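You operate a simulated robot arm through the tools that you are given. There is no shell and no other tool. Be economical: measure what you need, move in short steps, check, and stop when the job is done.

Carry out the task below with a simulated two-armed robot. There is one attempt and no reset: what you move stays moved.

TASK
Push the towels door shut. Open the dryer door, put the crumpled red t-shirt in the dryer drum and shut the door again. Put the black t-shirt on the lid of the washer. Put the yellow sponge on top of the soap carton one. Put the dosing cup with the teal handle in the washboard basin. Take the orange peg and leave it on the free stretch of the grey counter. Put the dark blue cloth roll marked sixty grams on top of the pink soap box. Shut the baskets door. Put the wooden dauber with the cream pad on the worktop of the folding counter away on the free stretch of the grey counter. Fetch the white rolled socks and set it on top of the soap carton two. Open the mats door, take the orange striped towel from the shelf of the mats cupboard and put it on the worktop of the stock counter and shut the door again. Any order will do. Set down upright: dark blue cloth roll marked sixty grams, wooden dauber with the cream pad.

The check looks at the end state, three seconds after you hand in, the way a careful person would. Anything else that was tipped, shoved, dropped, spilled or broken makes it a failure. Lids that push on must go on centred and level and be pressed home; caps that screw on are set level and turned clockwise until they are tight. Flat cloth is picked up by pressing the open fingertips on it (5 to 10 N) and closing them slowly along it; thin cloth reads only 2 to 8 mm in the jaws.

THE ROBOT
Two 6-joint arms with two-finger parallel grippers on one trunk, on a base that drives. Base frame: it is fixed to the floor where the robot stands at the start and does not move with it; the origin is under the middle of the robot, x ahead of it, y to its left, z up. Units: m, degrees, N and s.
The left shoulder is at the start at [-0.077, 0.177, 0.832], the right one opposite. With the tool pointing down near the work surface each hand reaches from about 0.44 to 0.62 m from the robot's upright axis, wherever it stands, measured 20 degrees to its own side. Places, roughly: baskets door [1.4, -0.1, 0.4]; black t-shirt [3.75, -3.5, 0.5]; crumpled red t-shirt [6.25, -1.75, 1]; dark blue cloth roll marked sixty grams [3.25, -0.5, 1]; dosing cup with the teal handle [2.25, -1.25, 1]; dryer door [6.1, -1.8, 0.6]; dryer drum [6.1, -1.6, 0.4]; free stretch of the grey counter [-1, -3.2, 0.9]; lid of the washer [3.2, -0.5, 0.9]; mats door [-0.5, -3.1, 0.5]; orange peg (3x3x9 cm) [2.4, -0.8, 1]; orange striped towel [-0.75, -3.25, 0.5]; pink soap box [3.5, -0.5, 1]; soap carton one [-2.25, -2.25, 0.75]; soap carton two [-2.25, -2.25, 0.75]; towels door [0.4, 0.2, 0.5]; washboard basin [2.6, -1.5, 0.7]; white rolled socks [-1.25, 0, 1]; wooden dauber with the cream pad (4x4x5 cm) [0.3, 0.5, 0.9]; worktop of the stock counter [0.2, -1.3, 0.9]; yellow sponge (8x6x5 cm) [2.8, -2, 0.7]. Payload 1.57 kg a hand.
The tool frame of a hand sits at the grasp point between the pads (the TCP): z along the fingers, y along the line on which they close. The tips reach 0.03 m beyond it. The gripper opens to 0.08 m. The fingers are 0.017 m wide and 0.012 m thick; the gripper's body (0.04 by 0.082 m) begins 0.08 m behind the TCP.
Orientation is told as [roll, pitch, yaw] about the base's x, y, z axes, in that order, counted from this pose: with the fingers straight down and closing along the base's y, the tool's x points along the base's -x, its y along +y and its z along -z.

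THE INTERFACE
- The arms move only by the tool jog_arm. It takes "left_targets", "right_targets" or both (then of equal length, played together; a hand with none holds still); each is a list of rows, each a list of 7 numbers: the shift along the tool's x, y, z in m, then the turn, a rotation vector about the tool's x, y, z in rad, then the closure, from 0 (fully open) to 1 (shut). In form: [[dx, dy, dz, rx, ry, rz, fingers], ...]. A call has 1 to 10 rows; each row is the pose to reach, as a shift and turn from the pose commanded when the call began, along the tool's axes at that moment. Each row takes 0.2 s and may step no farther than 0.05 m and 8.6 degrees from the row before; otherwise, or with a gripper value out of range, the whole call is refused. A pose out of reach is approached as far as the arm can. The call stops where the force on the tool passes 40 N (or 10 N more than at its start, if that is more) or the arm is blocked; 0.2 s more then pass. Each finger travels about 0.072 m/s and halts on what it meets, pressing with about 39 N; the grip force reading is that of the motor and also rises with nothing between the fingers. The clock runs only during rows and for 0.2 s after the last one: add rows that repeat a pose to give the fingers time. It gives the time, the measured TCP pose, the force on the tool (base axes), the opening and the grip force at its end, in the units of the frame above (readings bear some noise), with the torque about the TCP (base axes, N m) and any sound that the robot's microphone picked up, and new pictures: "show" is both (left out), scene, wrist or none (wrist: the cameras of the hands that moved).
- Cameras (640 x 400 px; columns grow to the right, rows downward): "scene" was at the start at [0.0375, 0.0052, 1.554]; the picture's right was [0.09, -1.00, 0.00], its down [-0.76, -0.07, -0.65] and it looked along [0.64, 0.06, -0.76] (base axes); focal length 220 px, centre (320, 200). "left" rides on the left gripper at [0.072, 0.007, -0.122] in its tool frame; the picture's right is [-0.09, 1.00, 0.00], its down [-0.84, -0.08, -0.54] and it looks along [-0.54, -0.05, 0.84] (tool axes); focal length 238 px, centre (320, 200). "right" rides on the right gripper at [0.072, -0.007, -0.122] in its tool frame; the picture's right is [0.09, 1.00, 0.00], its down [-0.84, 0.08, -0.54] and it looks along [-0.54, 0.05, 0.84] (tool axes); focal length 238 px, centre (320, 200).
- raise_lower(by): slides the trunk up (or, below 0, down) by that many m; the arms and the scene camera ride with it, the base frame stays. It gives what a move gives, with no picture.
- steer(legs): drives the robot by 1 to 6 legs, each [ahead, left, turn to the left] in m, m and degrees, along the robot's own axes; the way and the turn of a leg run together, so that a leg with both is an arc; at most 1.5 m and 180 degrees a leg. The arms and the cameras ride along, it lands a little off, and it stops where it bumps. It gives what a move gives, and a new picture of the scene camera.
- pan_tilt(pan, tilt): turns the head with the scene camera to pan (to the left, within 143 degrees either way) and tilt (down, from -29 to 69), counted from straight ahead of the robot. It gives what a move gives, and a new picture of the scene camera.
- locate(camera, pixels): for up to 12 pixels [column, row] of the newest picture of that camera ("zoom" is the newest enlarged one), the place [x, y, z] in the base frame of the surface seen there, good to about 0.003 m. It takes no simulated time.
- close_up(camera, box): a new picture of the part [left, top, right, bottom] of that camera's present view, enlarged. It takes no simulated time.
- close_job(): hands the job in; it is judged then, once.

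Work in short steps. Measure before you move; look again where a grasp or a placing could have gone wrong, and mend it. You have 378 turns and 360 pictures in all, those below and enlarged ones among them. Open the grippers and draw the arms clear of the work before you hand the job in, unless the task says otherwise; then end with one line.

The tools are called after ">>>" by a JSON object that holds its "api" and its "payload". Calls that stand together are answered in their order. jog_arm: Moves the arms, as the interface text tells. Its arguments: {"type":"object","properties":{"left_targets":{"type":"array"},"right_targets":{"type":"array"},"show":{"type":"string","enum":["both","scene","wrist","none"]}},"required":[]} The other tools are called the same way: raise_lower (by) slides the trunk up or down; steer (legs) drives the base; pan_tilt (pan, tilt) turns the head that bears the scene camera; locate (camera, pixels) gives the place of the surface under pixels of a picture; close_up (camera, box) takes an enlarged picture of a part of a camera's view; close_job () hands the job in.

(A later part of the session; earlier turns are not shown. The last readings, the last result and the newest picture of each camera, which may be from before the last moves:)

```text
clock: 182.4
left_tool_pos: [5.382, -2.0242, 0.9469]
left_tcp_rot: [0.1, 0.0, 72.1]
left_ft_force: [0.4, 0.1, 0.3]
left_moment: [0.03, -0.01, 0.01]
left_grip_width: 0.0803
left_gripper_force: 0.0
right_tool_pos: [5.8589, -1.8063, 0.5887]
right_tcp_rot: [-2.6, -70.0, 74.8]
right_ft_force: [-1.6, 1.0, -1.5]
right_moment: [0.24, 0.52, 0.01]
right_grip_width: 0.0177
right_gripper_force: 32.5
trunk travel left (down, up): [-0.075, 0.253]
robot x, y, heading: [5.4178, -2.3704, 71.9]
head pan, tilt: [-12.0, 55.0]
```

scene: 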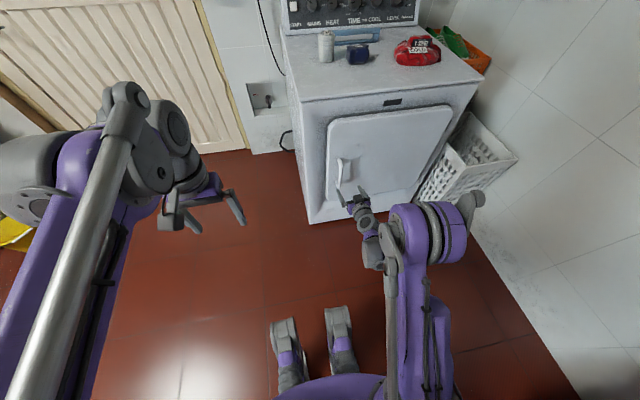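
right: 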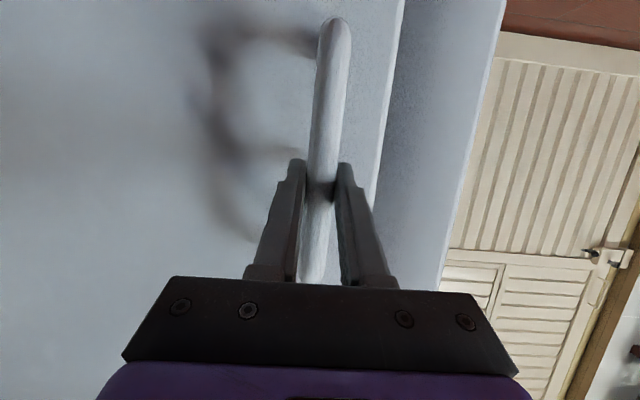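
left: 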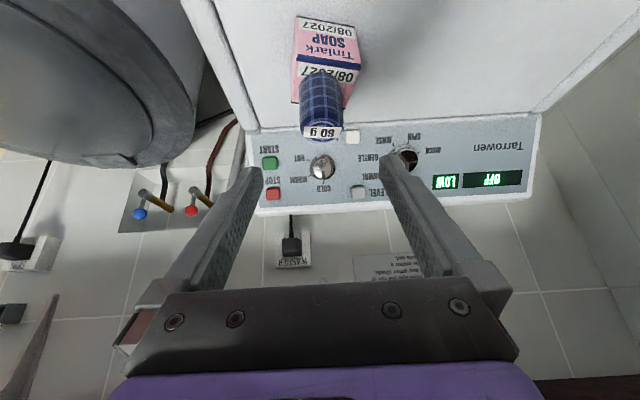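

Bar gripped. I pull it along the door's arc, turning the hand half as much.

>>> {"api": "jog_arm", "payload": {"right_targets": [[0.008, -0.0045, -0.0216, -0.025, 0, -0.009, 0.9], [0.0156, -0.01, -0.043, -0.049, 0, -0.018, 0.9], [0.0257, -0.017, -0.0705, -0.082, 0, -0.03, 0.9], [0.036, -0.0275, -0.0987, -0.115, 0, -0.042, 0.9], [0.0457, -0.04, -0.1255, -0.148, 0, -0.054, 0.9], [0.055, -0.0545, -0.151, -0.18, 0, -0.066, 0.9], [0.0663, -0.075, -0.182, -0.222, 0, -0.081, 0.9], [0.0764, -0.0985, -0.21, -0.262, 0, -0.095, 0.9], [0.0845, -0.119, -0.232, -0.295, 0, -0.107, 0.9], [0.092, -0.142, -0.253, -0.328, 0, -0.119, 0.9]], "show": "both"}}

```text
clock: 183.7
left_tool_pos: [5.3814, -2.026, 0.9484]
left_tcp_rot: [0.2, 0.2, 72.0]
left_ft_force: [1.3, 0.3, 1.0]
left_moment: [0.0, -0.04, -0.02]
left_grip_width: 0.08
left_gripper_force: 0.0
right_tool_pos: [5.853, -1.9551, 0.5891]
right_tcp_rot: [-2.5, -69.6, 84.9]
right_ft_force: [-2.5, -0.6, -11.3]
right_moment: [0.38, 0.56, -0.02]
right_grip_width: 0.0178
right_gripper_force: 33.1
trunk travel left (down, up): [-0.075, 0.253]
robot x, y, heading: [5.4179, -2.3752, 71.9]
head pan, tilt: [-12.0, 55.0]
stopped in row 6 (right hand): the force on the tool passed its limit at 42 N (the readings are from after the stop); the commanded pose is now the measured one
```

scene: 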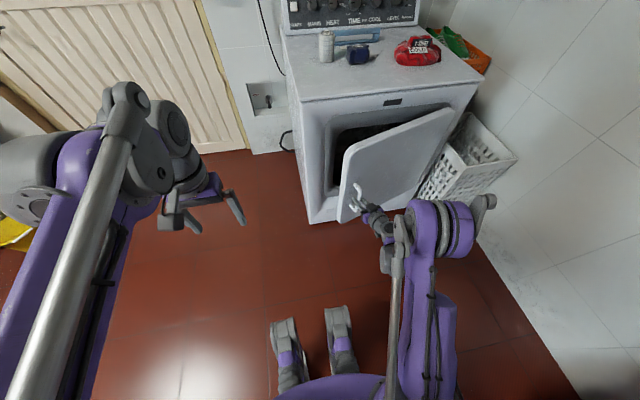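
right: 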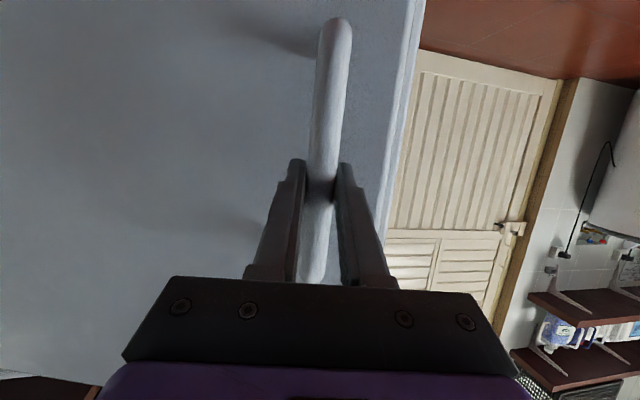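

The door opens (~20°). I continue the arc from here.

>>> {"api": "jog_arm", "payload": {"right_targets": [[0.0068, -0.008, -0.0188, -0.037, 0, -0.013, 0.9], [0.014, -0.017, -0.0385, -0.073, 0, -0.027, 0.9], [0.0212, -0.027, -0.0583, -0.11, 0, -0.04, 0.9], [0.0281, -0.0364, -0.0773, -0.147, 0, -0.053, 0.9], [0.0359, -0.05, -0.0987, -0.183, 0, -0.067, 0.9], [0.0434, -0.063, -0.1194, -0.22, 0, -0.08, 0.9], [0.0506, -0.078, -0.1391, -0.257, 0, -0.093, 0.9], [0.0575, -0.094, -0.158, -0.293, 0, -0.107, 0.9], [0.064, -0.111, -0.1758, -0.33, 0, -0.12, 0.9]], "show": "both"}}

```text
clock: 184.4
left_tool_pos: [5.3804, -2.025, 0.9483]
left_tcp_rot: [0.1, 0.1, 72.2]
left_ft_force: [1.3, -0.1, -0.9]
left_moment: [-0.02, -0.01, 0.01]
left_grip_width: 0.0802
left_gripper_force: 0.0
right_tool_pos: [5.8586, -1.9972, 0.59]
right_tcp_rot: [-2.3, -69.4, 90.1]
right_ft_force: [-3.9, -0.8, -5.2]
right_moment: [-0.01, 0.56, -0.09]
right_grip_width: 0.0177
right_gripper_force: 32.3
trunk travel left (down, up): [-0.075, 0.253]
robot x, y, heading: [5.415, -2.3779, 72.1]
head pan, tilt: [-12.0, 55.0]
stopped in row 3 (right hand): the force on the tool passed its limit at 43 N (the readings are from after the stop); the commanded pose is now the measured one
```

scene: 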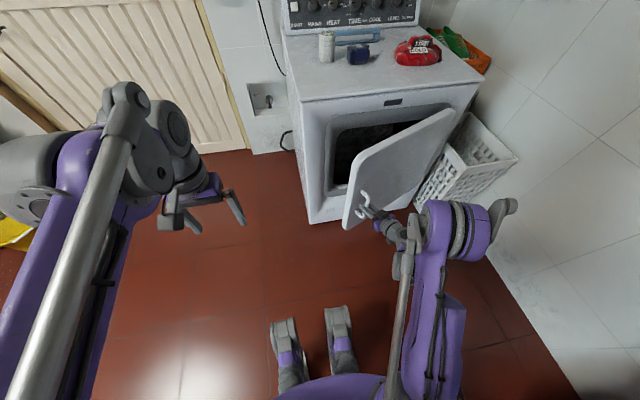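
right: 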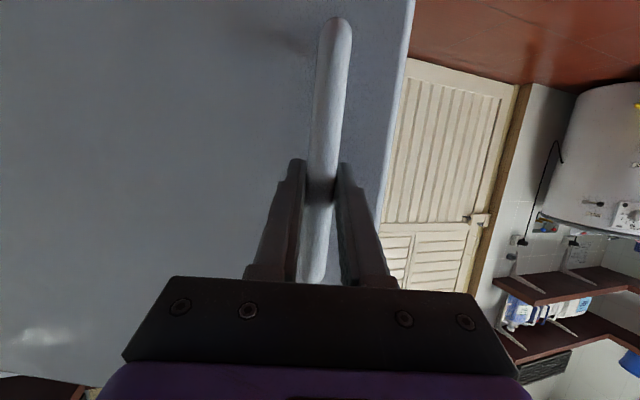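

Enough opening to enter. I release the bar, move left around the door's free edge, and enter behind it with the fingers shut.

>>> {"api": "jog_arm", "payload": {"right_targets": [[0, 0, 0, 0, 0, 0, 0.3], [0.0137, 0, -0.0376, 0, 0, 0, 0], [0.029, 0, -0.08, 0, 0, 0, 0], [0.0257, 0.045, -0.0705, 0.037, 0, 0.014, 0.3], [0.0222, 0.09, -0.061, 0.075, 0, 0.027, 0.7], [0.0188, 0.135, -0.0517, 0.113, 0, 0.041, 1], [0.0051, 0.125, -0.0141, 0.15, 0, 0.055, 1], [-0.0103, 0.11, 0.0282, 0.188, 0, 0.068, 1], [-0.0239, 0.095, 0.0658, 0.226, 0, 0.082, 1]], "show": "both"}}

```text
clock: 186.4
left_tool_pos: [5.3817, -2.0243, 0.9478]
left_tcp_rot: [0.0, 0.1, 72.2]
left_ft_force: [-0.5, 0.7, 0.1]
left_moment: [-0.01, 0.01, 0.02]
left_grip_width: 0.0804
left_gripper_force: 0.1
right_tool_pos: [5.773, -1.9213, 0.5887]
right_tcp_rot: [-2.9, -69.8, 76.6]
right_ft_force: [-0.2, 0.5, 0.2]
right_moment: [0.0, 0.01, 0.02]
right_grip_width: 0.0
right_gripper_force: 21.6
right hand out of reach, approached as far as the arm can: row 3, 4, 5, 6, 7, 8
trunk travel left (down, up): [-0.075, 0.253]
robot x, y, heading: [5.4176, -2.3783, 72.0]
head pan, tilt: [-12.0, 55.0]
```

scene: 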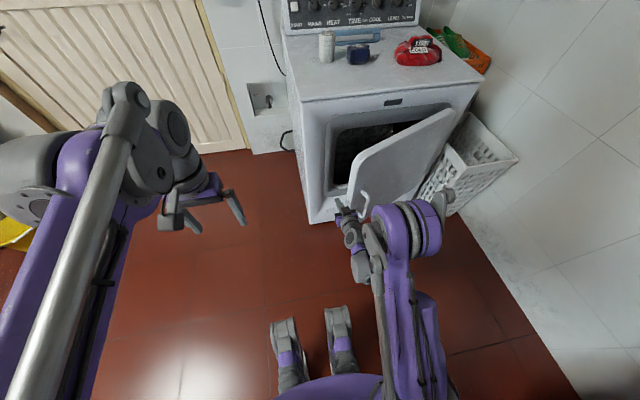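
right: 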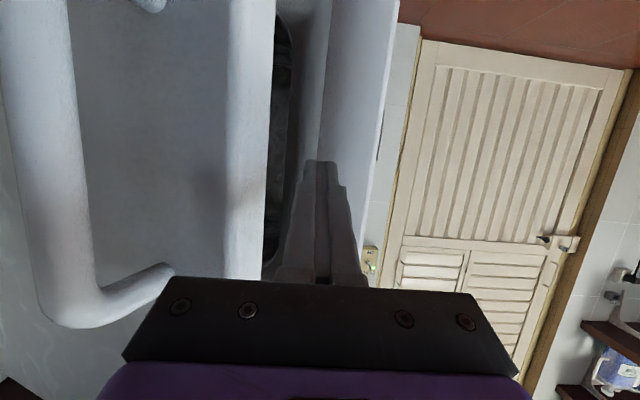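

The fingertips are inside the free edge. I sweep the hand to the right, pushing the door open from within.

>>> {"api": "jog_arm", "payload": {"right_targets": [[0, -0.034, 0.0, 0, 0, 0, 1], [0, -0.066, 0.0, 0, 0, 0, 1], [0, -0.098, 0.0, 0, 0, 0, 1], [0, -0.13, 0.0, 0, 0, 0, 1], [0, -0.162, 0.0, 0, 0, 0, 1], [0, -0.194, 0.0, 0, 0, 0, 1], [0, -0.226, 0.0, 0, 0, 0, 1], [0, -0.258, 0.0, 0, 0, 0, 1], [0, -0.29, 0.0, 0, 0, 0, 1], [0, -0.32, 0.0, 0, 0, 0, 1]], "show": "scene"}}

```text
clock: 186.8
left_tool_pos: [5.3799, -2.0254, 0.947]
left_tcp_rot: [0.1, 0.1, 72.3]
left_ft_force: [-0.7, -0.6, 0.6]
left_moment: [-0.01, 0.01, 0.01]
left_grip_width: 0.0803
left_gripper_force: 0.1
right_tool_pos: [5.7912, -1.9314, 0.5885]
right_tcp_rot: [-1.2, -69.4, 76.3]
right_ft_force: [-6.4, -1.3, 4.9]
right_moment: [0.07, -0.01, 0.02]
right_grip_width: 0.0
right_gripper_force: 21.5
trunk travel left (down, up): [-0.075, 0.253]
robot x, y, heading: [5.4155, -2.3789, 72.1]
head pan, tilt: [-12.0, 55.0]
stopped in row 2 (right hand): the force on the tool passed its limit at 57 N (the readings are from after the stop); the commanded pose is now the measured one
```

scene: 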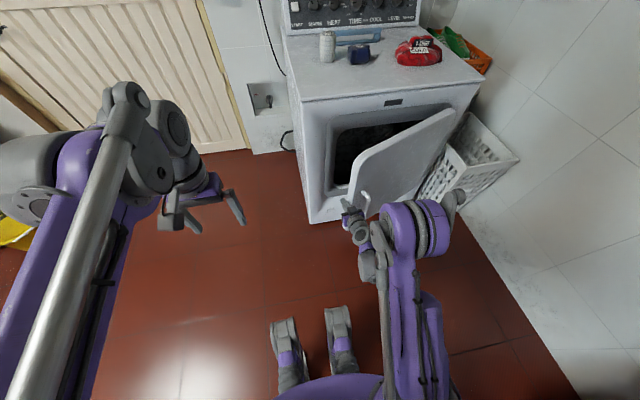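

The hit was at speed; I retry slowly in small steps, with slight backing along the arc.

>>> {"api": "jog_arm", "payload": {"right_targets": [[0, -0.003, 0, 0, 0, 0, 1], [0, -0.007, 0, 0, 0, 0, 1], [0, -0.012, 0, 0, 0, 0, 1], [0.001, -0.018, -0.003, 0, 0, 0, 1], [0.002, -0.024, -0.006, 0, 0, 0, 1], [0.003, -0.031, -0.009, 0, 0, 0, 1], [0.004, -0.038, -0.013, 0, 0, 0, 1], [0.006, -0.046, -0.017, 0, 0, 0, 1], [0.008, -0.054, -0.022, 0, 0, 0, 1], [0.01, -0.063, -0.027, 0, 0, 0, 1]], "show": "both"}}

```text
clock: 187.5
left_tool_pos: [5.3785, -2.026, 0.9471]
left_tcp_rot: [0.0, 0.0, 72.3]
left_ft_force: [0.3, -0.7, -0.7]
left_moment: [-0.02, -0.02, -0.01]
left_grip_width: 0.0802
left_gripper_force: 0.1
right_tool_pos: [5.7918, -1.9326, 0.5882]
right_tcp_rot: [-0.1, -69.2, 76.1]
right_ft_force: [-7.7, 0.4, 4.0]
right_moment: [0.04, 0.06, 0.07]
right_grip_width: 0.0
right_gripper_force: 21.3
trunk travel left (down, up): [-0.075, 0.253]
robot x, y, heading: [5.4177, -2.3765, 72.1]
head pan, tilt: [-12.0, 55.0]
stopped in row 3 (right hand): the force on the tool passed its limit at 44 N (the readings are from after the stop); the commanded pose is now the measured one
```

scene: 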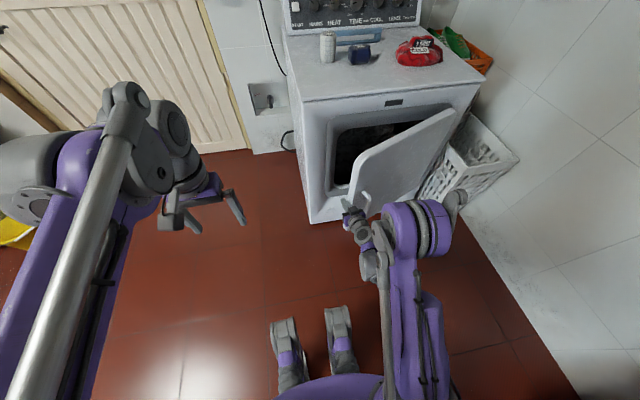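
right: 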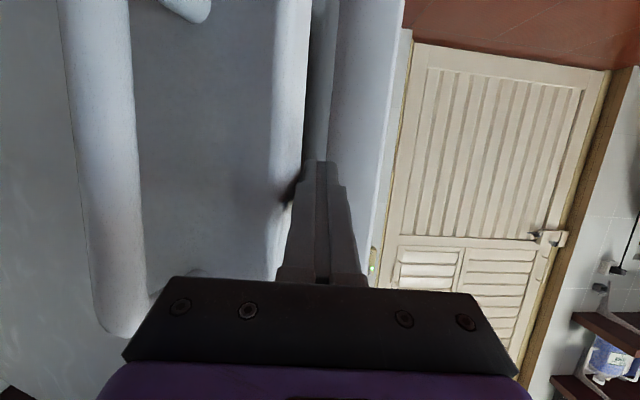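

Resistance seems speed-dependent. I go back out around the edge and return to the front of the handle to pull it slowly.

>>> {"api": "jog_arm", "payload": {"right_targets": [[0, 0.03, 0, 0, 0, 0, 1], [0.0103, 0.05, -0.0282, 0, 0, 0, 1], [0.0257, 0.05, -0.0705, 0, 0, 0, 1], [0.041, 0.05, -0.1128, 0, 0, 0, 0.8], [0.0479, 0.01, -0.1316, -0.038, 0, -0.014, 0.4], [0.0479, -0.03, -0.1316, -0.077, 0, -0.028, 0], [0.0479, -0.07, -0.1316, -0.153, 0, -0.056, 0], [0.0455, -0.105, -0.125, -0.23, 0, -0.083, 0]], "show": "both"}}

```text
clock: 189.3
left_tool_pos: [5.3788, -2.0248, 0.9471]
left_tcp_rot: [0.1, 0.0, 72.3]
left_ft_force: [0.1, -0.7, 0.3]
left_moment: [0.02, -0.02, 0.01]
left_grip_width: 0.0796
left_gripper_force: 0.1
right_tool_pos: [5.8705, -2.0803, 0.6024]
right_tcp_rot: [0.5, -69.1, 89.5]
right_ft_force: [0.3, 0.6, 0.1]
right_moment: [0.01, 0.03, 0.01]
right_grip_width: 0.0801
right_gripper_force: 0.0
right hand out of reach, approached as far as the arm can: row 3, 4, 5, 6, 7, 8
trunk travel left (down, up): [-0.075, 0.253]
robot x, y, heading: [5.4145, -2.3739, 72.1]
head pan, tilt: [-12.0, 55.0]
```

scene: 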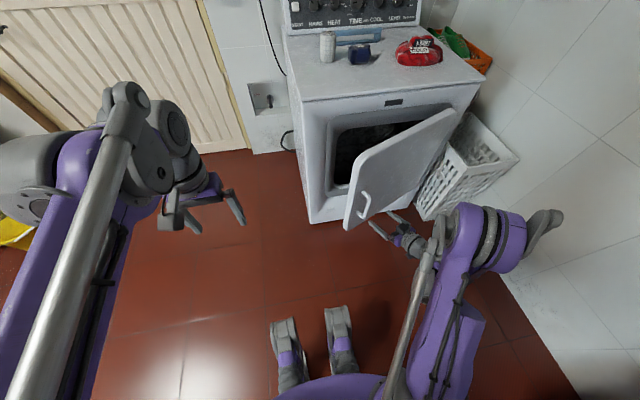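
right: 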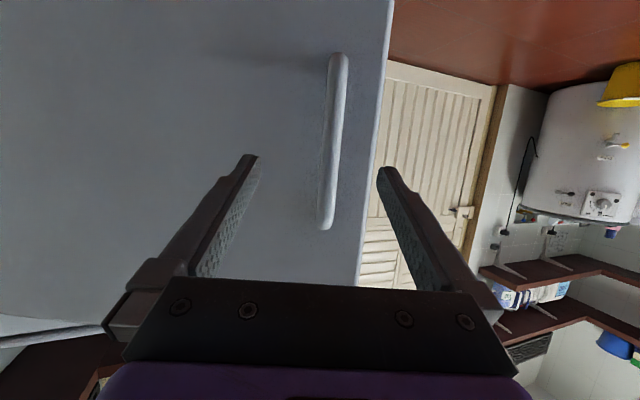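

The robot stands too close for the pull. I back the base 0.2 m and measure the bar again.

>>> {"api": "steer", "payload": {"legs": [[-0.2, 0, 0]]}}

>>> {"api": "close_up", "payload": {"camera": "right", "box": [0, 0, 640, 400]}}

>>> {"api": "locate", "payload": {"camera": "scene", "pixels": [[366, 100], [365, 150], [360, 165], [375, 130], [345, 140]]}}

```text
clock: 190.9
left_tool_pos: [5.3195, -2.2131, 0.9462]
left_tcp_rot: [0.1, 0.0, 72.1]
left_ft_force: [0.1, 0.0, -0.6]
left_moment: [0.02, -0.02, -0.01]
left_grip_width: 0.0801
left_gripper_force: 0.1
right_tool_pos: [5.8105, -2.2699, 0.6027]
right_tcp_rot: [0.4, -69.0, 89.3]
right_ft_force: [-0.7, 0.0, 0.7]
right_moment: [-0.02, 0.0, 0.0]
right_grip_width: 0.0799
right_gripper_force: 0.0
trunk travel left (down, up): [-0.075, 0.253]
robot x, y, heading: [5.3582, -2.5622, 72.0]
head pan, tilt: [-12.0, 55.0]
```

scene: 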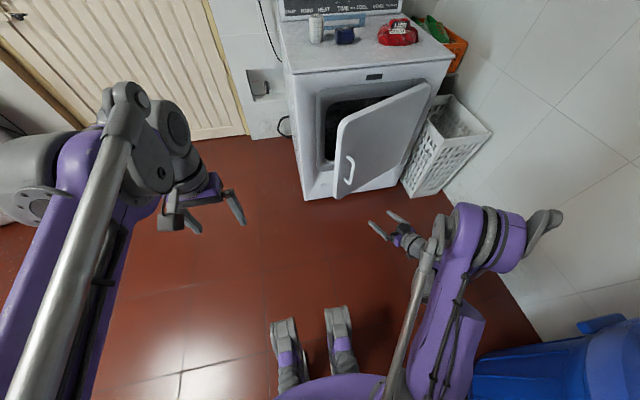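

```text
1.00 times, centred on (320, 200) of right (not enlarged: the box is as wide or as high as the picture)
```

zoom: 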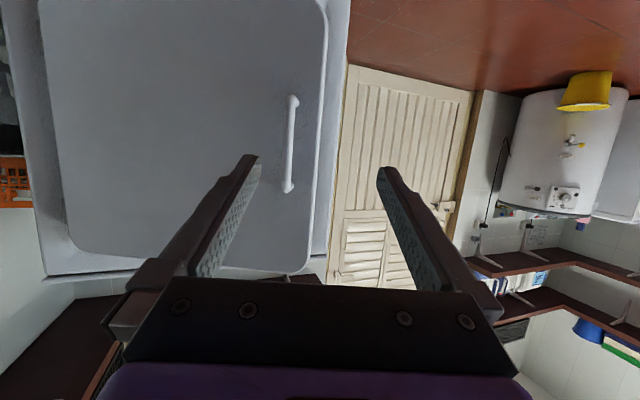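

```text
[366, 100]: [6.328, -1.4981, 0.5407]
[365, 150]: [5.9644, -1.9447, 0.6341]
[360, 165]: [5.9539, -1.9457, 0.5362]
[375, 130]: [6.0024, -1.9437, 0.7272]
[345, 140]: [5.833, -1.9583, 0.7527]
```

I locate the bar in the wrist view.

>>> {"api": "locate", "payload": {"camera": "zoom", "pixels": [[292, 110], [290, 145], [288, 180], [320, 150], [200, 100], [60, 100]]}}

```text
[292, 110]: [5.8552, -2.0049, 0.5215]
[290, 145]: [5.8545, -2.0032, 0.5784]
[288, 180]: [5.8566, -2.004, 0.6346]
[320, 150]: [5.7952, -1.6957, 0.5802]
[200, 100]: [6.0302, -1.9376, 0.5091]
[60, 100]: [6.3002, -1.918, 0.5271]
```

Bar at (5.855,−2.004); door open ≈23°. I advance and grip it again.

>>> {"api": "jog_arm", "payload": {"right_targets": [[-0.0135, -0.006, 0.0435, 0, 0, 0, 0], [-0.027, -0.012, 0.087, 0, 0, 0, 0], [-0.04, -0.018, 0.13, 0, 0, 0, 0], [-0.054, -0.024, 0.174, 0, 0, 0, 0], [-0.067, -0.029, 0.217, 0, 0, 0, 0], [-0.0806, -0.034, 0.2585, 0, 0, 0, 0], [-0.0806, -0.034, 0.2585, 0, 0, 0, 0.4], [-0.0806, -0.034, 0.2585, 0, 0, 0, 0.8], [-0.0806, -0.034, 0.2585, 0, 0, 0, 0.9], [-0.0806, -0.034, 0.2585, 0, 0, 0, 0.9]], "show": "wrist"}}

```text
clock: 193.1
left_tool_pos: [5.3226, -2.2132, 0.9467]
left_tcp_rot: [0.2, 0.1, 72.0]
left_ft_force: [-0.5, 0.3, -0.6]
left_moment: [-0.02, 0.02, 0.01]
left_grip_width: 0.0803
left_gripper_force: 0.0
right_tool_pos: [5.8499, -2.0008, 0.5836]
right_tcp_rot: [0.1, -69.1, 88.8]
right_ft_force: [37.8, 7.9, 7.7]
right_moment: [-0.2, -0.19, 0.05]
right_grip_width: 0.041
right_gripper_force: 18.5
trunk travel left (down, up): [-0.075, 0.253]
robot x, y, heading: [5.3545, -2.5694, 71.9]
head pan, tilt: [-12.0, 55.0]
```

right: 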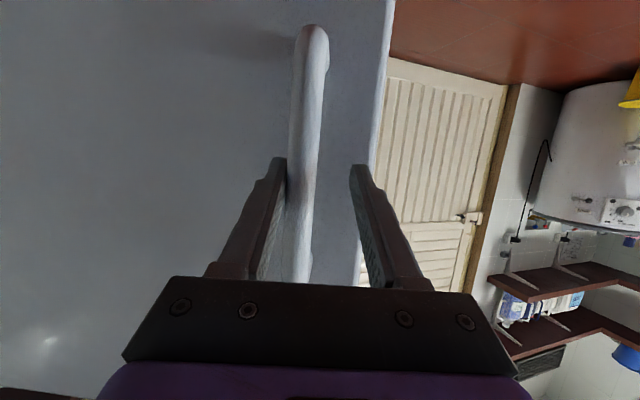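

The bar is off-centre against one finger. I shift 12 mm right and close.

>>> {"api": "jog_arm", "payload": {"right_targets": [[0, -0.004, 0, 0, 0, 0, 0.4], [0, -0.011, 0, 0, 0, 0, 0.4], [0, -0.011, 0, 0, 0, 0, 0.7], [0, -0.011, 0, 0, 0, 0, 0.9], [0, -0.011, 0, 0, 0, 0, 0.9]], "show": "wrist"}}

```text
clock: 194.3
left_tool_pos: [5.32, -2.213, 0.9468]
left_tcp_rot: [0.2, 0.1, 72.0]
left_ft_force: [0.0, -0.4, -0.5]
left_moment: [-0.03, 0.02, -0.02]
left_grip_width: 0.08
left_gripper_force: 0.1
right_tool_pos: [5.8588, -2.0013, 0.5851]
right_tcp_rot: [0.4, -69.0, 89.2]
right_ft_force: [16.7, 2.9, 3.1]
right_moment: [-0.07, -0.11, 0.0]
right_grip_width: 0.0224
right_gripper_force: 7.9
trunk travel left (down, up): [-0.075, 0.253]
robot x, y, heading: [5.3573, -2.5617, 71.9]
head pan, tilt: [-12.0, 55.0]
```

right: 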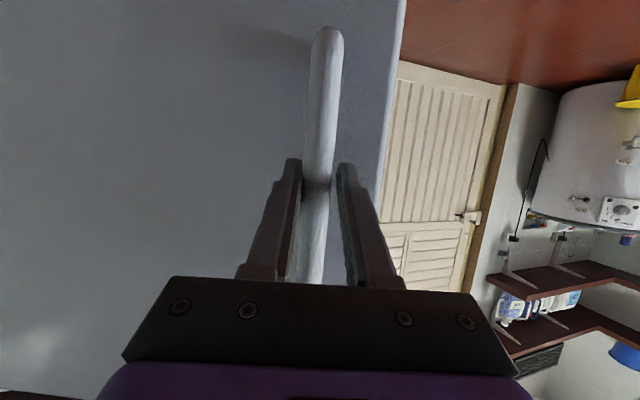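

I close fully with a tiny extra shift and pull slowly along the arc.

>>> {"api": "jog_arm", "payload": {"right_targets": [[0.0039, -0.0065, -0.0103, -0.017, 0, -0.007, 1], [0.0079, -0.0103, -0.0205, -0.034, 0, -0.013, 1], [0.0118, -0.0145, -0.0308, -0.051, 0, -0.02, 1], [0.0159, -0.0188, -0.0414, -0.068, 0, -0.026, 1], [0.0197, -0.0233, -0.0514, -0.086, 0, -0.033, 1], [0.0236, -0.0282, -0.0616, -0.103, 0, -0.04, 1], [0.0274, -0.0332, -0.0715, -0.12, 0, -0.046, 1], [0.031, -0.0385, -0.081, -0.137, 0, -0.053, 1], [0.0346, -0.0442, -0.0903, -0.154, 0, -0.059, 1], [0.0382, -0.0501, -0.0997, -0.171, 0, -0.066, 1]], "show": "wrist"}}

```text
clock: 196.0
left_tool_pos: [5.3188, -2.2128, 0.9487]
left_tcp_rot: [0.1, -0.1, 72.1]
left_ft_force: [0.0, 0.0, 0.1]
left_moment: [0.02, 0.0, -0.02]
left_grip_width: 0.0804
left_gripper_force: 0.0
right_tool_pos: [5.8838, -2.0767, 0.5853]
right_tcp_rot: [0.8, -69.0, 97.1]
right_ft_force: [-5.6, -2.9, 3.6]
right_moment: [-0.06, -0.2, 0.0]
right_grip_width: 0.0178
right_gripper_force: 32.7
trunk travel left (down, up): [-0.075, 0.253]
robot x, y, heading: [5.3595, -2.5632, 72.0]
head pan, tilt: [-12.0, 55.0]
stopped in row 8 (right hand): the force on the tool passed its limit at 44 N (the readings are from after the stop); the commanded pose is now the measured one
```

right: 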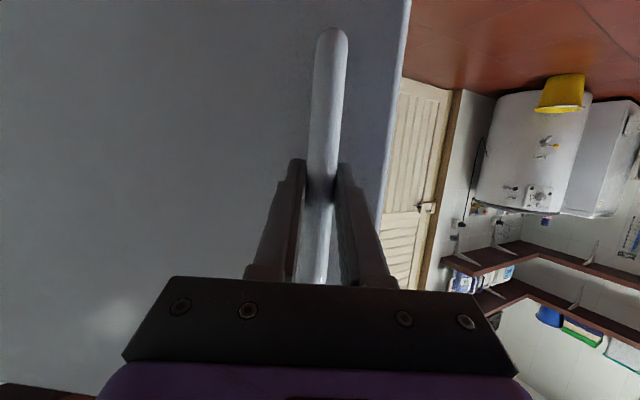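

From the gripped positions the hinge fits (6.593, 0.201), radius 0.469. I continue with the corrected arc, turning the hand with the door.

>>> {"api": "jog_arm", "payload": {"right_targets": [[0.007, -0.0063, -0.0182, -0.041, 0, -0.016, 1], [0.0138, -0.0135, -0.036, -0.081, 0, -0.031, 1], [0.0206, -0.0215, -0.0537, -0.122, 0, -0.047, 1], [0.0272, -0.03, -0.0711, -0.163, 0, -0.062, 1], [0.0337, -0.0397, -0.088, -0.204, 0, -0.078, 1], [0.0401, -0.05, -0.1045, -0.244, 0, -0.094, 1], [0.0462, -0.0612, -0.1205, -0.285, 0, -0.109, 1], [0.0522, -0.0729, -0.1363, -0.326, 0, -0.125, 1], [0.058, -0.0855, -0.1513, -0.366, 0, -0.14, 1], [0.0637, -0.0987, -0.1661, -0.407, 0, -0.156, 1]], "show": "scene"}}

```text
clock: 197.1
left_tool_pos: [5.3178, -2.2139, 0.947]
left_tcp_rot: [0.1, 0.0, 72.1]
left_ft_force: [-0.5, -0.2, -0.2]
left_moment: [-0.01, -0.02, -0.01]
left_grip_width: 0.08
left_gripper_force: 0.0
right_tool_pos: [5.9218, -2.1498, 0.5848]
right_tcp_rot: [1.1, -69.0, 107.3]
right_ft_force: [-5.2, -3.9, 5.8]
right_moment: [0.31, -0.16, -0.21]
right_grip_width: 0.0175
right_gripper_force: 33.1
trunk travel left (down, up): [-0.075, 0.253]
robot x, y, heading: [5.3574, -2.5658, 71.9]
head pan, tilt: [-12.0, 55.0]
stopped in row 5 (right hand): the force on the tool passed its limit at 42 N (the readings are from after the stop); the commanded pose is now the measured one
```

scene: 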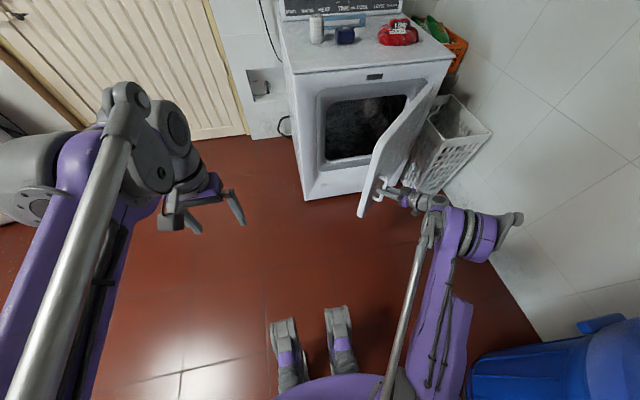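

Door is about 45° open. I release, swing around its free edge and straighten the hand.

>>> {"api": "jog_arm", "payload": {"right_targets": [[0, 0, 0, 0, 0, 0, 0.3], [0.0165, 0, -0.043, 0, 0, 0, 0], [0.0344, 0, -0.09, 0, 0, 0, 0], [0.0287, 0.0427, -0.075, 0.093, 0, 0.036, 0], [0.0229, 0.0853, -0.06, 0.187, 0, 0.072, 0.3], [0.0172, 0.128, -0.045, 0.28, 0, 0.107, 0.7], [0.0115, 0.171, -0.03, 0.374, 0, 0.143, 1], [0.0057, 0.2133, -0.015, 0.467, 0, 0.179, 1], [0, 0.256, 0, 0.56, 0, 0.215, 1]], "show": "both"}}

```text
refused: row 3 steps farther than a row can; nothing moved
```

Row 3 was a hair long; I shorten it.

>>> {"api": "jog_arm", "payload": {"right_targets": [[0, 0, 0, 0, 0, 0, 0.3], [0.0165, 0, -0.043, 0, 0, 0, 0], [0.033, 0, -0.086, 0, 0, 0, 0], [0.028, 0.0427, -0.073, 0.093, 0, 0.036, 0], [0.0229, 0.0853, -0.06, 0.187, 0, 0.072, 0.3], [0.0172, 0.128, -0.045, 0.28, 0, 0.107, 0.7], [0.0115, 0.171, -0.03, 0.374, 0, 0.143, 1], [0.0057, 0.2133, -0.015, 0.467, 0, 0.179, 1], [0, 0.256, 0, 0.56, 0, 0.215, 1]], "show": "both"}}

```text
clock: 199.1
left_tool_pos: [5.3183, -2.2132, 0.9464]
left_tcp_rot: [0.1, 0.0, 72.1]
left_ft_force: [0.5, 0.3, -0.4]
left_moment: [0.02, 0.01, 0.01]
left_grip_width: 0.0799
left_gripper_force: 0.0
right_tool_pos: [5.6917, -2.1955, 0.6315]
right_tcp_rot: [0.5, -68.5, 73.4]
right_ft_force: [-0.3, -0.6, 0.2]
right_moment: [0.0, 0.03, -0.04]
right_grip_width: 0.0001
right_gripper_force: 21.7
right hand out of reach, approached as far as the arm can: row 7, 8, 9
trunk travel left (down, up): [-0.075, 0.253]
robot x, y, heading: [5.3549, -2.5647, 72.3]
head pan, tilt: [-12.0, 55.0]
```

scene: 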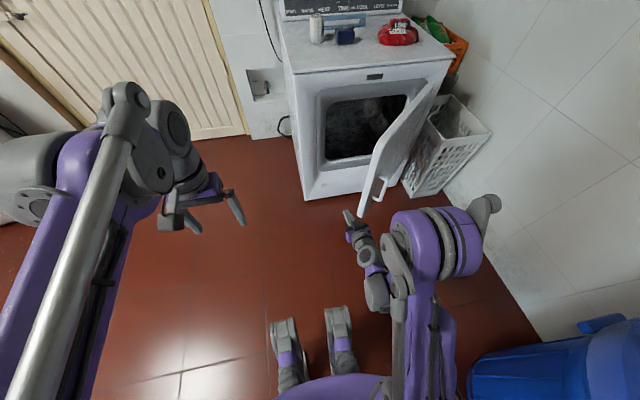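
right: 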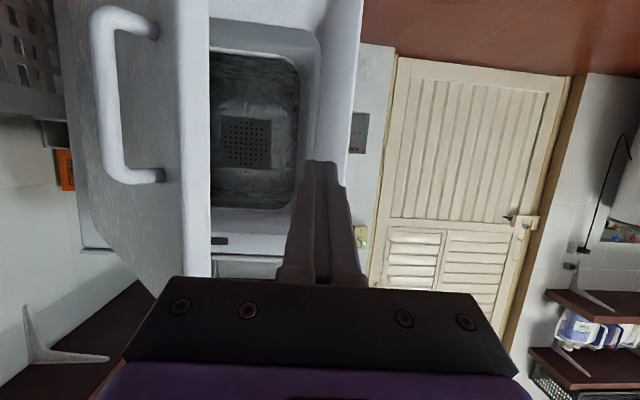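

I move forward past the free edge and then push right, slowly.

>>> {"api": "jog_arm", "payload": {"right_targets": [[-0.0161, 0, 0.041, 0, 0, 0, 1], [-0.0322, 0, 0.082, 0, 0, 0, 1], [-0.0483, 0, 0.123, 0, 0, 0, 1], [-0.0645, 0, 0.164, 0, 0, 0, 1], [-0.08, 0, 0.2, 0, 0, 0, 1], [-0.08, -0.03, 0.2, 0, 0, 0, 1], [-0.08, -0.06, 0.2, 0, 0, 0, 1], [-0.08, -0.08, 0.2, 0, 0, 0, 1], [-0.08, -0.095, 0.2, 0, 0, 0, 1], [-0.08, -0.11, 0.2, 0, 0, 0, 1]], "show": "scene"}}

>>> {"api": "jog_arm", "payload": {"right_targets": [[0, -0.012, 0, 0, 0, 0, 1], [0, -0.024, 0, 0, 0, 0, 1], [0, -0.036, 0, 0, 0, 0, 1], [0, -0.048, 0, 0, 0, 0, 1], [0, -0.06, 0, 0, 0, 0, 1], [0, -0.072, 0, 0, 0, 0, 1], [0, -0.086, 0, 0, 0, 0, 1], [0, -0.1, 0, 0, 0, 0, 1], [0, -0.115, 0, 0, 0, 0, 1], [0, -0.13, 0, 0, 0, 0, 1]], "show": "scene"}}

```text
clock: 201.2
left_tool_pos: [5.319, -2.2136, 0.9479]
left_tcp_rot: [0.0, 0.2, 72.1]
left_ft_force: [-0.5, 1.1, -0.2]
left_moment: [0.04, -0.02, 0.05]
left_grip_width: 0.0802
left_gripper_force: 0.0
right_tool_pos: [5.86, -2.0187, 0.6306]
right_tcp_rot: [0.9, -68.7, 73.1]
right_ft_force: [-0.4, 0.5, 0.4]
right_moment: [-0.03, -0.02, 0.0]
right_grip_width: 0.0
right_gripper_force: 21.5
trunk travel left (down, up): [-0.075, 0.253]
robot x, y, heading: [5.3565, -2.5616, 72.2]
head pan, tilt: [-12.0, 55.0]
```

scene: 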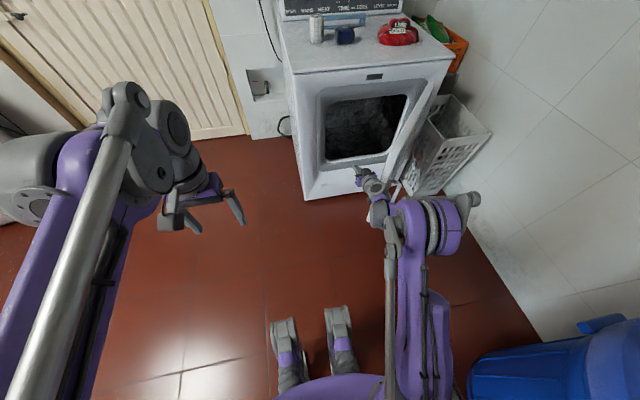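

```text
clock: 203.4
left_tool_pos: [5.3228, -2.2092, 0.947]
left_tcp_rot: [0.1, 0.0, 72.3]
left_ft_force: [-0.7, 0.0, 1.2]
left_moment: [0.05, -0.02, -0.01]
left_grip_width: 0.0798
left_gripper_force: 0.0
right_tool_pos: [5.9907, -2.0502, 0.6295]
right_tcp_rot: [0.6, -68.7, 73.2]
right_ft_force: [-0.2, 0.1, 1.4]
right_moment: [-0.05, -0.03, -0.04]
right_grip_width: 0.0001
right_gripper_force: 21.2
trunk travel left (down, up): [-0.075, 0.253]
robot x, y, heading: [5.3596, -2.5604, 72.0]
head pan, tilt: [-12.0, 55.0]
```

scene: 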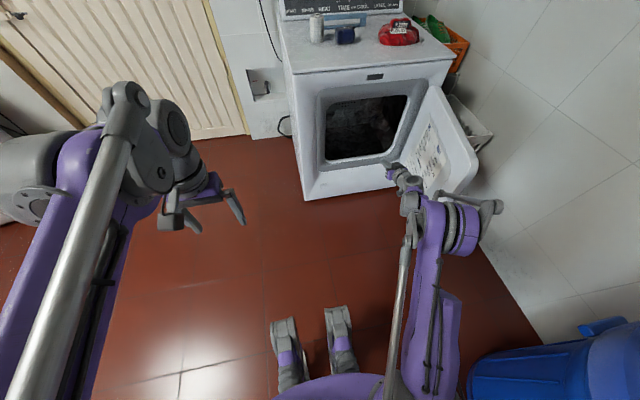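

The door is wide open. I withdraw the right hand to the left, up, and untilt it.

>>> {"api": "jog_arm", "payload": {"right_targets": [[0.0073, 0.04, -0.0186, 0, 0, 0, 1], [0.0183, 0.075, -0.0465, 0, 0, 0, 1], [0.0312, 0.1, -0.079, 0, 0, 0, 1], [0.0031, 0.1, -0.117, 0, 0, 0, 1], [-0.0304, 0.1, -0.141, 0, 0.13, 0, 1], [-0.0723, 0.1, -0.1574, 0, 0.26, 0, 0.5], [-0.1141, 0.1, -0.1739, 0, 0.39, 0, 0], [-0.156, 0.1, -0.1904, 0, 0.52, 0, 0], [-0.1978, 0.1, -0.2069, 0, 0.65, 0, 0], [-0.2397, 0.1, -0.2234, 0, 0.78, 0, 0]], "show": "none"}}

>>> {"api": "jog_arm", "payload": {"right_targets": [[0, 0, 0, 0, 0.14, 0, 0], [0, 0, 0, 0, 0.28, 0, 0], [0, 0, 0, 0, 0.42, 0, 0]], "show": "scene"}}

>>> {"api": "raise_lower", "payload": {"by": 0.25}}

```text
clock: 205.7
left_tool_pos: [5.3204, -2.213, 0.9454]
left_tcp_rot: [0.1, 0.1, 72.0]
left_ft_force: [-1.0, 1.3, 0.0]
left_moment: [-0.02, 0.02, 0.01]
left_grip_width: 0.08
left_gripper_force: 0.0
right_tool_pos: [5.8539, -2.1431, 0.9376]
right_tcp_rot: [0.3, -23.8, 73.8]
right_ft_force: [0.5, -0.4, -1.2]
right_moment: [0.02, -0.01, 0.01]
right_grip_width: 0.0801
right_gripper_force: 0.0
trunk travel left (down, up): [-0.075, 0.253]
robot x, y, heading: [5.3531, -2.5605, 72.0]
head pan, tilt: [-12.0, 55.0]
```

```text
clock: 206.4
left_tool_pos: [5.3196, -2.2134, 0.9475]
left_tcp_rot: [0.0, 0.0, 72.1]
left_ft_force: [-0.2, 0.1, -0.3]
left_moment: [0.0, -0.01, 0.02]
left_grip_width: 0.08
left_gripper_force: 0.0
right_tool_pos: [5.8539, -2.1443, 0.9381]
right_tcp_rot: [0.3, -3.9, 74.0]
right_ft_force: [-0.2, -0.4, 0.6]
right_moment: [0.03, -0.02, 0.0]
right_grip_width: 0.0801
right_gripper_force: 0.0
right hand out of reach, approached as far as the arm can: row 3
trunk travel left (down, up): [-0.075, 0.253]
robot x, y, heading: [5.3546, -2.5646, 72.2]
head pan, tilt: [-12.0, 55.0]
```

scene: 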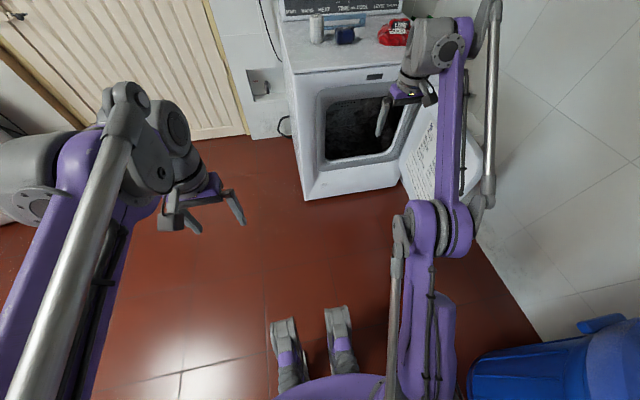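

```text
clock: 209.0
left_tool_pos: [5.3176, -2.2138, 1.1964]
left_tcp_rot: [0.1, 0.1, 72.2]
left_ft_force: [0.9, -0.1, 0.2]
left_moment: [-0.01, 0.01, 0.02]
left_grip_width: 0.0796
left_gripper_force: 0.1
right_tool_pos: [5.8564, -2.1446, 1.1861]
right_tcp_rot: [0.2, -4.0, 73.8]
right_ft_force: [-1.0, 0.0, 0.5]
right_moment: [0.01, 0.0, 0.02]
right_grip_width: 0.08
right_gripper_force: 0.2
trunk travel left (down, up): [-0.325, 0.003]
robot x, y, heading: [5.3598, -2.5665, 72.1]
head pan, tilt: [-12.0, 55.0]
```

I drive forward/right so the hand comes above the red t-shirt on the dryer top.

>>> {"api": "steer", "payload": {"legs": [[0, -0.22, 0], [0.5, 0, -0.5]]}}

>>> {"api": "close_up", "payload": {"camera": "right", "box": [0, 0, 640, 400]}}

```text
clock: 214.1
left_tool_pos: [5.6869, -1.812, 1.1976]
left_tcp_rot: [0.1, 0.3, 72.0]
left_ft_force: [-0.7, 0.0, -0.5]
left_moment: [0.01, 0.01, 0.01]
left_grip_width: 0.0799
left_gripper_force: 0.1
right_tool_pos: [6.2234, -1.7436, 1.1852]
right_tcp_rot: [0.3, -4.0, 73.7]
right_ft_force: [0.7, 0.4, 0.7]
right_moment: [0.0, 0.0, -0.02]
right_grip_width: 0.0801
right_gripper_force: 0.1
trunk travel left (down, up): [-0.325, 0.003]
robot x, y, heading: [5.7223, -2.1634, 72.0]
head pan, tilt: [-12.0, 55.0]
```

scene: 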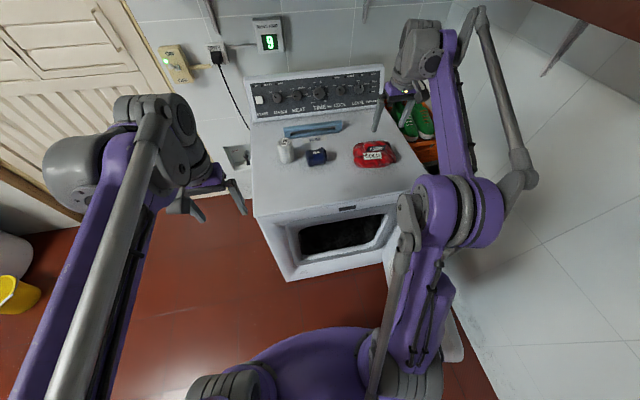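

```text
1.00 times, centred on (320, 200) of right (not enlarged: the box is as wide or as high as the picture)
```

zoom: 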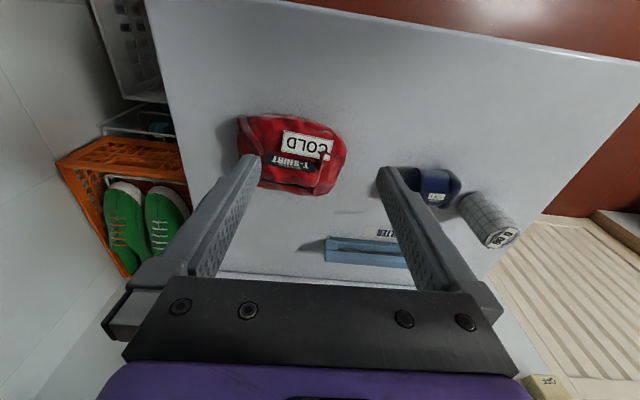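

The shirt is beneath the hand. I measure its extents.

>>> {"api": "locate", "payload": {"camera": "zoom", "pixels": [[292, 157], [245, 125], [340, 140], [265, 165], [320, 190], [290, 120], [300, 175], [340, 165], [200, 60], [370, 120]]}}

>>> {"api": "close_up", "payload": {"camera": "scene", "box": [300, 110, 440, 200]}}

```text
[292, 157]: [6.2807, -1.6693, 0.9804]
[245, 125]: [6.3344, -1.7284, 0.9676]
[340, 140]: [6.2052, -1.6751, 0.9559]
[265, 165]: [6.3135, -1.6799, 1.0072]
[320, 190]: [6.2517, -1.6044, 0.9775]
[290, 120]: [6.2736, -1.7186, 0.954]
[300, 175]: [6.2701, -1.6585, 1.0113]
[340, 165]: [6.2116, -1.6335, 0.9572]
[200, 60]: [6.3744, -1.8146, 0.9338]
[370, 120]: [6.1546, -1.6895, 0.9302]
```

```text
4.44 times, centred on (370, 155) of scene
```

zoom: 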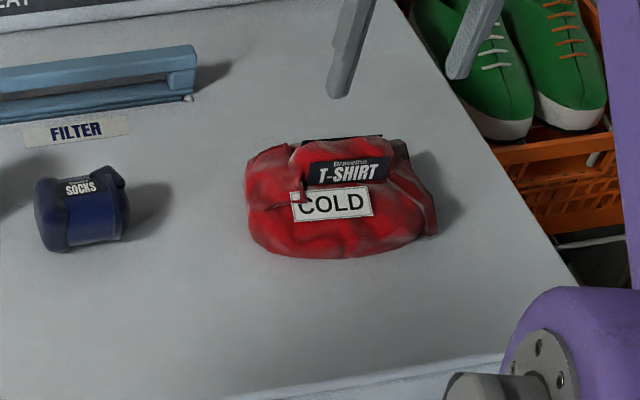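

Shirt spans about 13×10 cm, top 1.01. I rotate the right hand by 90° so the fingers close across its short side, moving above its middle.

>>> {"api": "jog_arm", "payload": {"right_targets": [[-0.009, -0.002, 0, 0, 0, 0.145, 0], [-0.018, -0.004, 0, 0, 0, 0.29, 0], [-0.027, -0.006, 0, 0, 0, 0.435, 0], [-0.036, -0.008, 0, 0, 0, 0.58, 0], [-0.045, -0.01, 0, 0, 0, 0.725, 0], [-0.054, -0.012, 0, 0, 0, 0.87, 0], [-0.063, -0.014, 0, 0, 0, 1.015, 0], [-0.072, -0.016, 0, 0, 0, 1.16, 0], [-0.081, -0.017, 0, 0, 0, 1.3, 0], [-0.0885, -0.018, 0, 0, 0, 1.44, 0]], "show": "both"}}

```text
clock: 216.3
left_tool_pos: [5.686, -1.8114, 1.1966]
left_tcp_rot: [0.1, 0.0, 72.0]
left_ft_force: [-0.8, 0.2, 0.1]
left_moment: [-0.01, -0.02, -0.01]
left_grip_width: 0.0802
left_gripper_force: 0.1
right_tool_pos: [6.2466, -1.6922, 1.1736]
right_tcp_rot: [3.9, -0.1, -8.8]
right_ft_force: [0.7, 0.3, -0.7]
right_moment: [0.0, -0.01, 0.02]
right_grip_width: 0.0798
right_gripper_force: 0.1
right hand out of reach, approached as far as the arm can: row 7, 8, 9, 10
trunk travel left (down, up): [-0.325, 0.003]
robot x, y, heading: [5.7219, -2.1678, 71.7]
head pan, tilt: [-12.0, 55.0]
```

scene: 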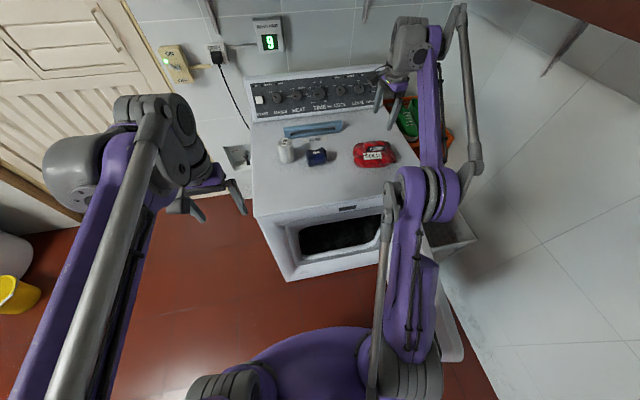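
right: 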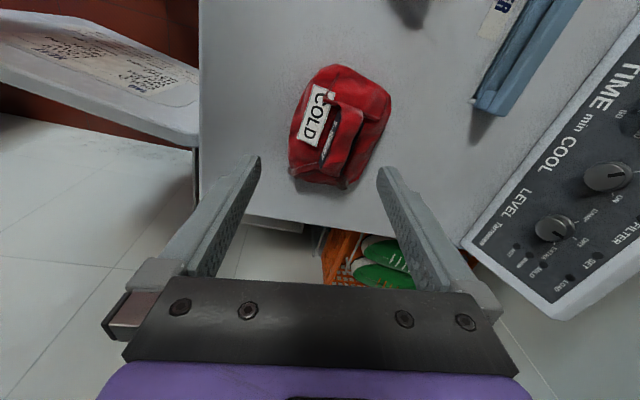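

The fingers straddle the shirt's short side. I measure the ridge and edges along the closing axis.

>>> {"api": "locate", "payload": {"camera": "right", "pixels": [[340, 140], [350, 120], [325, 160], [295, 150], [385, 110], [300, 110], [370, 160], [345, 75], [330, 182], [305, 165]]}}

```text
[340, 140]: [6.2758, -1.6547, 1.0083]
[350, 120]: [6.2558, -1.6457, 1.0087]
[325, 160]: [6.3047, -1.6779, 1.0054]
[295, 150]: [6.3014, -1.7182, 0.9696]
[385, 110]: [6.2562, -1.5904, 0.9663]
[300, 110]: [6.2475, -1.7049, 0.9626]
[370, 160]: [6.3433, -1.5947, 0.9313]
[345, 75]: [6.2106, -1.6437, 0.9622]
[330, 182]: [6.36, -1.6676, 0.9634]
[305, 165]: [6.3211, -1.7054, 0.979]
```

I descend over the ridge at (6.278,−1.658), to z 1.00.

>>> {"api": "jog_arm", "payload": {"right_targets": [[-0.006, 0.006, 0.045, 0, 0, 0, 0], [-0.013, 0.013, 0.09, 0, 0, 0, 0], [-0.02, 0.02, 0.13, 0, 0, 0, 0], [-0.0258, 0.0268, 0.155, 0, 0, 0, 0], [-0.0258, 0.0268, 0.17, 0, 0, 0, 0], [-0.0258, 0.0268, 0.178, 0, 0, 0, 0]], "show": "both"}}

```text
clock: 217.7
left_tool_pos: [5.6859, -1.813, 1.1993]
left_tcp_rot: [0.0, -0.1, 72.0]
left_ft_force: [0.4, -0.1, -0.5]
left_moment: [-0.05, 0.0, -0.02]
left_grip_width: 0.0803
left_gripper_force: 0.1
right_tool_pos: [6.2784, -1.6604, 1.01]
right_tcp_rot: [4.0, -0.5, -8.7]
right_ft_force: [0.3, 2.5, 34.9]
right_moment: [-1.55, 0.24, 0.0]
right_grip_width: 0.076
right_gripper_force: 0.0
trunk travel left (down, up): [-0.325, 0.003]
robot x, y, heading: [5.723, -2.163, 71.9]
head pan, tilt: [-12.0, 55.0]
stopped in row 6 (right hand): the force on the tool passed its limit at 50 N (the readings are from after the stop); the commanded pose is now the measured one
```

scene: 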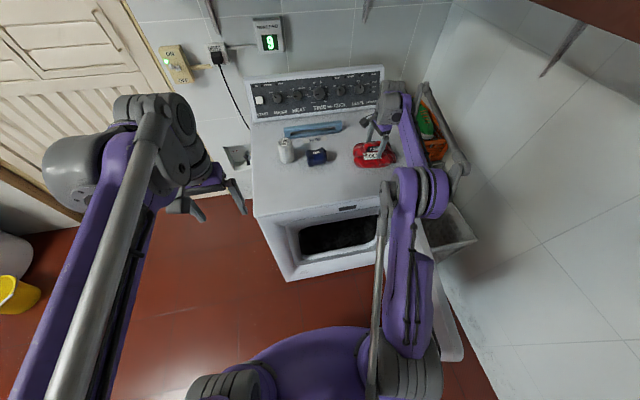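
right: 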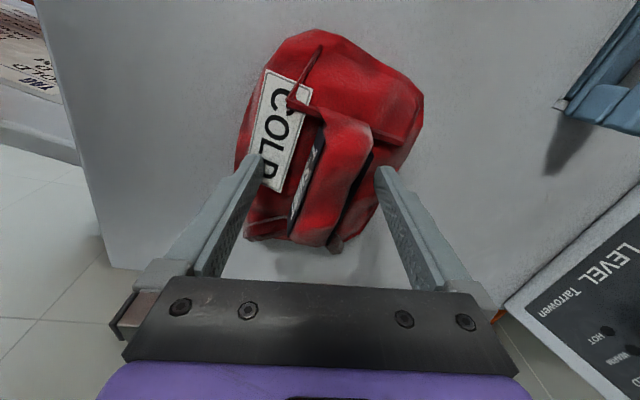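

Contact with the bundle. I back up 6 mm and close on the ridge between the fingers.

>>> {"api": "jog_arm", "payload": {"right_targets": [[0, 0.003, -0.006, 0, 0, 0, 0], [0, 0.003, -0.005, 0, 0, 0, 0.3], [0, 0.003, -0.004, 0, 0, 0, 0.6], [0, 0.003, -0.003, 0, 0, 0, 0.85], [0, 0.003, -0.003, 0, 0, 0, 1], [0, 0.003, -0.003, 0, 0, 0, 1]], "show": "wrist"}}

```text
clock: 219.1
left_tool_pos: [5.6853, -1.8119, 1.1975]
left_tcp_rot: [0.0, 0.0, 72.0]
left_ft_force: [0.7, 0.0, 0.2]
left_moment: [-0.04, 0.01, 0.02]
left_grip_width: 0.0801
left_gripper_force: 0.1
right_tool_pos: [6.2777, -1.6566, 1.0096]
right_tcp_rot: [4.0, -0.5, -8.8]
right_ft_force: [0.7, 4.0, 17.8]
right_moment: [-0.81, 0.02, -0.34]
right_grip_width: 0.0307
right_gripper_force: 38.7
trunk travel left (down, up): [-0.325, 0.003]
robot x, y, heading: [5.7252, -2.1661, 71.7]
head pan, tilt: [-12.0, 55.0]
```

right: 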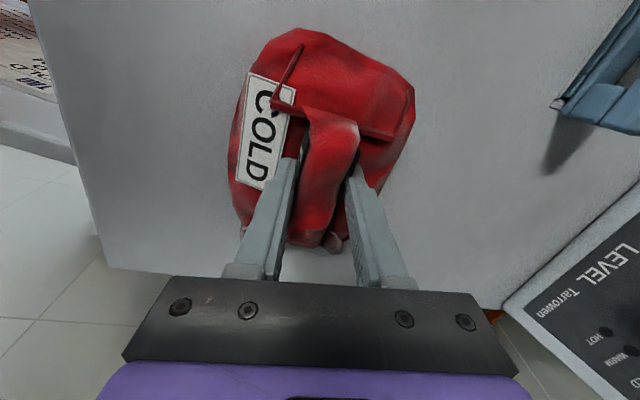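

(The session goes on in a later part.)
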